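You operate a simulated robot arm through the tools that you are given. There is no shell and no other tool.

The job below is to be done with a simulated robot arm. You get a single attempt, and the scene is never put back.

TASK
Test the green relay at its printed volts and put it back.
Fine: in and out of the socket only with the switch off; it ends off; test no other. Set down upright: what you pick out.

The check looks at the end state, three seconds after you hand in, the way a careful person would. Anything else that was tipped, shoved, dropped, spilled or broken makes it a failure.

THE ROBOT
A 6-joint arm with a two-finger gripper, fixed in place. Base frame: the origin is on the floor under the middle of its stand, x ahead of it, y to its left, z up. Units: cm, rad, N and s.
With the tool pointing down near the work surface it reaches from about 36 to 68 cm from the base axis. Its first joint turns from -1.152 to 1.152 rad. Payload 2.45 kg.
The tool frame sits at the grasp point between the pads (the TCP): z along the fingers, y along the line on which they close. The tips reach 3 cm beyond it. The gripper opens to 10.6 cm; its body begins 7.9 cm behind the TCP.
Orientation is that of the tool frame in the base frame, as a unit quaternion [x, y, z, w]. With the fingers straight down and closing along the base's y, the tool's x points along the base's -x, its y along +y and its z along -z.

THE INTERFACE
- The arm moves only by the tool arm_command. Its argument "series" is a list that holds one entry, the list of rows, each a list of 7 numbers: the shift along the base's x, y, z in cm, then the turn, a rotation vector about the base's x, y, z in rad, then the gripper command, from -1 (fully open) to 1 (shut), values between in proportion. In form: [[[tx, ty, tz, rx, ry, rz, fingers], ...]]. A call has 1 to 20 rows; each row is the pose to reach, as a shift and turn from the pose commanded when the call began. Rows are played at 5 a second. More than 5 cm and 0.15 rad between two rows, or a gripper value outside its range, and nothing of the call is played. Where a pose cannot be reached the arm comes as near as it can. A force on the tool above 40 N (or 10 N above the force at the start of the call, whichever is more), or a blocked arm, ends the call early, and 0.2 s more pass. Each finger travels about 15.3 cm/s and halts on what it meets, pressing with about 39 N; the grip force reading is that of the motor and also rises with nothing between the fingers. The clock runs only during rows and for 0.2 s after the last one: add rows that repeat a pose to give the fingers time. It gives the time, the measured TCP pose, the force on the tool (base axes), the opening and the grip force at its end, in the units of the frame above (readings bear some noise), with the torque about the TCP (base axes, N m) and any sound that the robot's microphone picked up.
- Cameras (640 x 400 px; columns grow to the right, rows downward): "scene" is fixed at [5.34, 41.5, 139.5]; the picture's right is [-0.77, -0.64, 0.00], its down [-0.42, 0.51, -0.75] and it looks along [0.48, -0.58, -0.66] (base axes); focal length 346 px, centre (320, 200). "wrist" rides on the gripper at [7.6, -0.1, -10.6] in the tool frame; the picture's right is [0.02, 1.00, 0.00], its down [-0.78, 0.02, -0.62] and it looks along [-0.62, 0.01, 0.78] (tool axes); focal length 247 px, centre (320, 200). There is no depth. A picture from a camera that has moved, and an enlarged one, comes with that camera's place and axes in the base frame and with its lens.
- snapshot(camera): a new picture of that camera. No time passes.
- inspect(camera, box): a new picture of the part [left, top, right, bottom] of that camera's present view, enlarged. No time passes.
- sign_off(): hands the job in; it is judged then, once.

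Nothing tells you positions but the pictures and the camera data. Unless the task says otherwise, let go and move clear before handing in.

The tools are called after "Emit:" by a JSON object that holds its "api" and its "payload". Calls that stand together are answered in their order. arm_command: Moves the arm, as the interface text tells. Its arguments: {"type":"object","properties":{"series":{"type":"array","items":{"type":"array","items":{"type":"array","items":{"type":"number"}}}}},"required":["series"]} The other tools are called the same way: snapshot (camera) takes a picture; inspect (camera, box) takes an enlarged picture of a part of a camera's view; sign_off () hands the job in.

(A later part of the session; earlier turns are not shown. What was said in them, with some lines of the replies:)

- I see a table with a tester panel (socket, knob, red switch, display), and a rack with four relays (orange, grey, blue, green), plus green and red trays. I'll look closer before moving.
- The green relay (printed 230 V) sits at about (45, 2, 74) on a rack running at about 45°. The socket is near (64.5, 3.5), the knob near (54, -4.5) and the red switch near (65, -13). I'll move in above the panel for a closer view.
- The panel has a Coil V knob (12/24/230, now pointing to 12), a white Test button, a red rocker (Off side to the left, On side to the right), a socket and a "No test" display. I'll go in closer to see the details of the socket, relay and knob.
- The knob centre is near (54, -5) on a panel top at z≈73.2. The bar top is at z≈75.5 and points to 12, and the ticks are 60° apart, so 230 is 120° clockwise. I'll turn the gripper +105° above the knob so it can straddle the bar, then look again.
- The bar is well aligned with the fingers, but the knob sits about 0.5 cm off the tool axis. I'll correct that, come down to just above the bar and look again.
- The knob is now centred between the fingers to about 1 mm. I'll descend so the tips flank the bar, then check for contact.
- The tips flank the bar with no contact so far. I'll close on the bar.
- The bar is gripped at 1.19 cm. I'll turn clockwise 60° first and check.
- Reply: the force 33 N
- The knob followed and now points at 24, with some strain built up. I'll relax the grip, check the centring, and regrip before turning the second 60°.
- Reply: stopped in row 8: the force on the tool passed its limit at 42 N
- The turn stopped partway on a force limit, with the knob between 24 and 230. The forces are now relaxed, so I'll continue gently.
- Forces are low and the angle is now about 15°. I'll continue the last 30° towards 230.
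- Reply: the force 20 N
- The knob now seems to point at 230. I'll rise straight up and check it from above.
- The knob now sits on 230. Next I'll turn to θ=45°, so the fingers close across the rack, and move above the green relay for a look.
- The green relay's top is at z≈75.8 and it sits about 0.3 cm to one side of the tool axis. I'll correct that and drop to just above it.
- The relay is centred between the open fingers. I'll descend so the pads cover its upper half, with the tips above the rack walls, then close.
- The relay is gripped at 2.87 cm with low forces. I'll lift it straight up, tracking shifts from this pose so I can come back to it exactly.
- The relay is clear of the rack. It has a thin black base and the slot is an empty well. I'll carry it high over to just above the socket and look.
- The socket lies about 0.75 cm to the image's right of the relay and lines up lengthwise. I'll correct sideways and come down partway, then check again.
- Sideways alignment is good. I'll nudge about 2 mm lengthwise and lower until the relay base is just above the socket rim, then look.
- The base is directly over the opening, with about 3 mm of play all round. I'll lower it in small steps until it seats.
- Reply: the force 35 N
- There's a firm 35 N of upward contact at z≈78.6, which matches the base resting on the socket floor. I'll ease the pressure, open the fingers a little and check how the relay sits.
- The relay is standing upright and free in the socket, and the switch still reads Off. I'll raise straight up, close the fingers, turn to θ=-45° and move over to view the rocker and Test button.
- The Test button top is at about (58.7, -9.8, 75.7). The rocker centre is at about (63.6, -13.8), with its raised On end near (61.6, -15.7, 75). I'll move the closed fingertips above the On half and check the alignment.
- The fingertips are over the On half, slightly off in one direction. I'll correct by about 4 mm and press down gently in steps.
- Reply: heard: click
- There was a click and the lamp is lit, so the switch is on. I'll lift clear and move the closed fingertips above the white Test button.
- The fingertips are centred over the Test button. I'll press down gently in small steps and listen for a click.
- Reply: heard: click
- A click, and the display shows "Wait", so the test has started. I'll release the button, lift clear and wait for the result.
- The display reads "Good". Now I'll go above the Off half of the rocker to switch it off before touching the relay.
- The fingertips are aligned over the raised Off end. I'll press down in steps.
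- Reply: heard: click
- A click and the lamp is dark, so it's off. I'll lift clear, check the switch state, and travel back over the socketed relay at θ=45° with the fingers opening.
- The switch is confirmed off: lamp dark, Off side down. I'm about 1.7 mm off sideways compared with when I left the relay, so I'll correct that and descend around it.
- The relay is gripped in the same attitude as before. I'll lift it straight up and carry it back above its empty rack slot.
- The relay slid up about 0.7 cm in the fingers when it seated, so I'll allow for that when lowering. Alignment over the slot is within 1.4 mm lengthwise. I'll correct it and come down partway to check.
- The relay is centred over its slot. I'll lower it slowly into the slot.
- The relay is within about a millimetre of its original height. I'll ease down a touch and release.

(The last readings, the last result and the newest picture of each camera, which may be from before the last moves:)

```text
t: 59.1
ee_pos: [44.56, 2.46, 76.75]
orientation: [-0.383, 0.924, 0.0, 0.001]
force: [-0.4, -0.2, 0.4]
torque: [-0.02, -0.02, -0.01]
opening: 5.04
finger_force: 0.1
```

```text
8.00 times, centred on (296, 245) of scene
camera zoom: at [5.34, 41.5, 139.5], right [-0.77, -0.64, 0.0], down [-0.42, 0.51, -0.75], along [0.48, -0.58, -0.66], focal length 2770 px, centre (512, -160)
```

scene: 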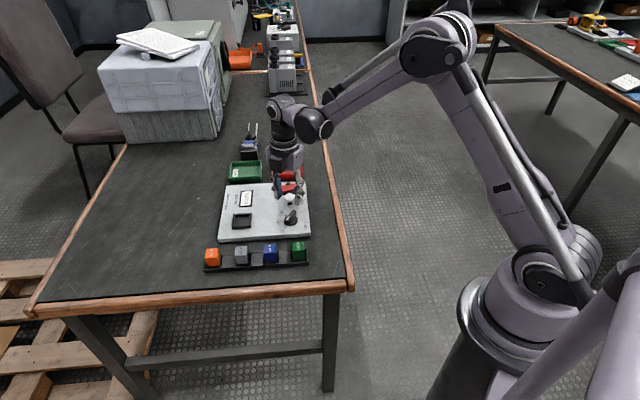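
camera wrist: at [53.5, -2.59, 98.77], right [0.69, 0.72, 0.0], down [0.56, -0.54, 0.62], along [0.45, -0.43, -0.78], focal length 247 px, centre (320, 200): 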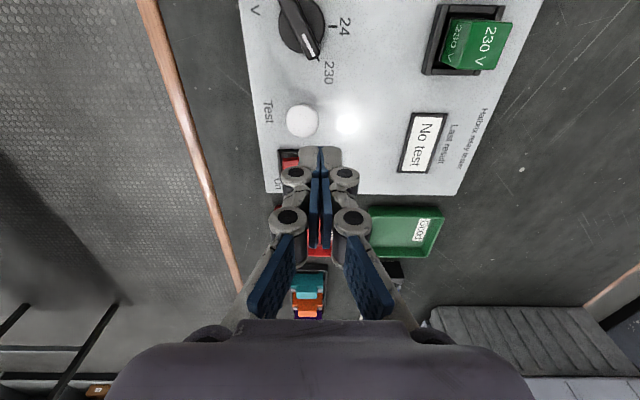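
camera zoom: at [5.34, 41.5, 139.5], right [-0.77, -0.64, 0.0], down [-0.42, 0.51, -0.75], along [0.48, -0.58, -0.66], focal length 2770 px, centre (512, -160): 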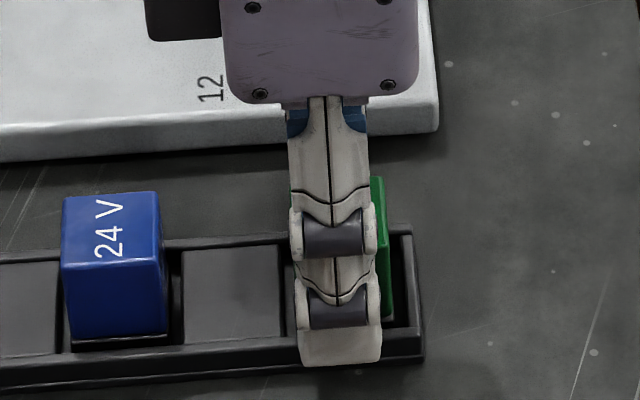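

The relay is seated and free. I'll lift straight up and check everything.

Emit:
{"api": "arm_command", "payload": {"series": [[[0, 0, 1, 0, 0, 0, 0.05], [0, 0, 3, 0, 0, 0, 0.05], [0, 0, 6, 0, 0, 0, 0.05], [0, 0, 10, 0, 0, 0, 0.05], [-2, 1, 14, 0, 0, 0, 0.05], [-4, 2, 18, 0, 0, 0, 0.05], [-4, 2, 18, 0, 0, 0, 0.05]]]}}

Emit:
{"api": "snapshot", "payload": {"camera": "scene"}}

Emit:
{"api": "inspect", "payload": {"camera": "scene", "box": [195, 165, 335, 275]}}

Emit:
{"api": "inspect", "payload": {"camera": "wrist", "box": [0, 0, 480, 300]}}

```text
t: 60.7
ee_pos: [40.46, 4.52, 94.74]
orientation: [-0.382, 0.924, 0.0, 0.0]
force: [0.8, 0.2, -0.2]
torque: [-0.01, 0.0, 0.0]
opening: 5.02
finger_force: 0.0
```

```text
taken
```

scene: 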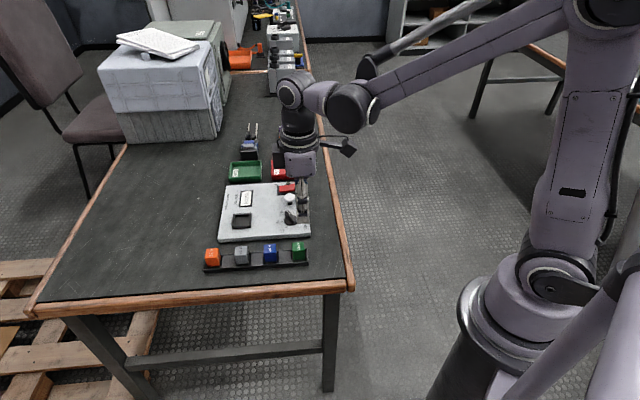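

```text
3.64 times, centred on (265, 220) of scene
camera zoom: at [5.34, 41.5, 139.5], right [-0.77, -0.64, 0.0], down [-0.42, 0.51, -0.75], along [0.48, -0.58, -0.66], focal length 1259 px, centre (520, 127)
```

zoom: 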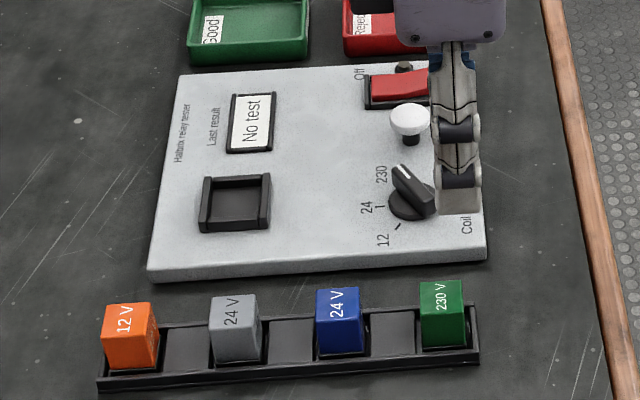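

```text
1.33 times, centred on (240, 150) of wrist
camera zoom: at [35.14, -1.02, 105.39], right [-0.72, 0.69, 0.0], down [0.54, 0.57, 0.62], along [0.43, 0.45, -0.78], focal length 329 px, centre (427, 267)
```

zoom: 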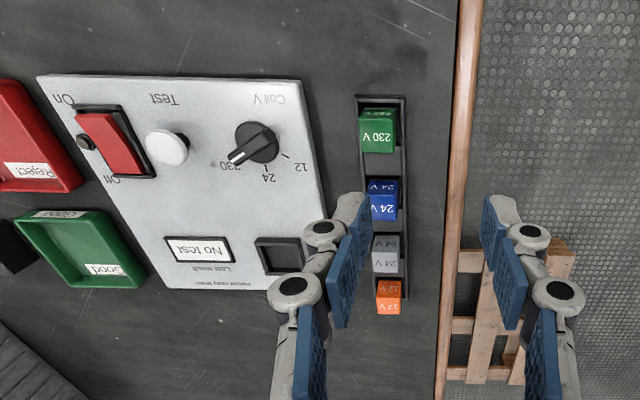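

The relays, panel and switch look as they should. One last close check of the green relay and the rocker before handing in.

Emit:
{"api": "inspect", "payload": {"camera": "scene", "box": [256, 225, 320, 265]}}

Emit:
{"api": "inspect", "payload": {"camera": "wrist", "box": [20, 50, 320, 230]}}

```text
10.00 times, centred on (288, 245) of scene
camera zoom: at [5.34, 41.5, 139.5], right [-0.77, -0.64, 0.0], down [-0.42, 0.51, -0.75], along [0.48, -0.58, -0.66], focal length 3463 px, centre (640, -250)
```

zoom: 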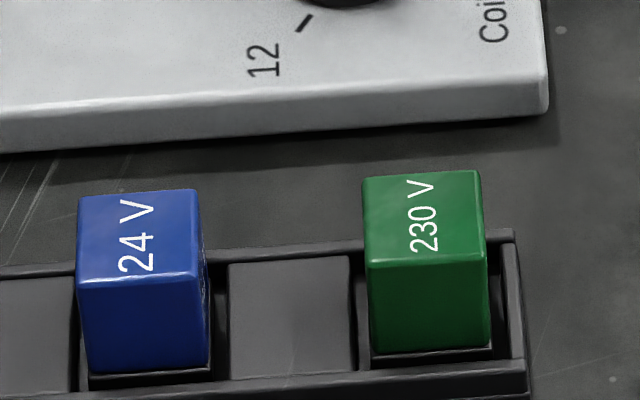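

```text
2.13 times, centred on (170, 140) of wrist
camera zoom: at [35.14, -1.02, 105.39], right [-0.72, 0.69, 0.0], down [0.54, 0.57, 0.62], along [0.43, 0.45, -0.78], focal length 527 px, centre (640, 328)
```

zoom: 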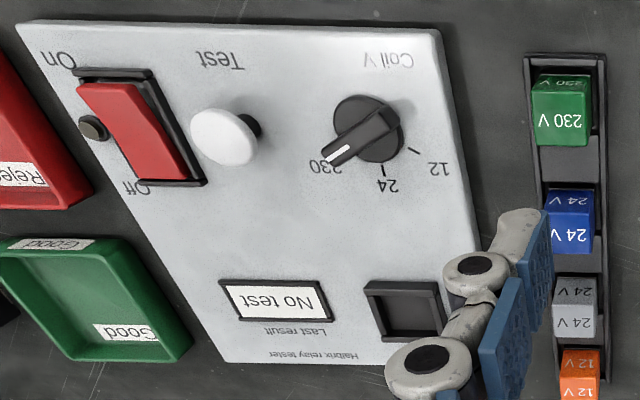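

The green relay stands upright in its own rack slot. It was tested at 230 V and read "Good". The switch is off with its lamp dark, nothing else has moved, and the arm is clear, so I'm handing in.

Emit:
{"api": "sign_off", "payload": {}}

```text
The job is handed in.
```

The green relay tested **Good** at 230 V, its printed voltage. It is back upright in its own rack slot, and I handed the job in.

- **Switch:** it was off whenever the relay went in or out of the socket, and it is off now with its lamp dark.
- **Other relays:** I tested no other relay, and the last pictures show nothing else moved.
- **Knob:** it started at 12 and I left it at 230, because the task didn't say to turn it back.
- **Display:** it read "Good" after the test and still did after I switched off. It went back to "No test" once the relay was out of the socket, so the panel no longer shows the result.
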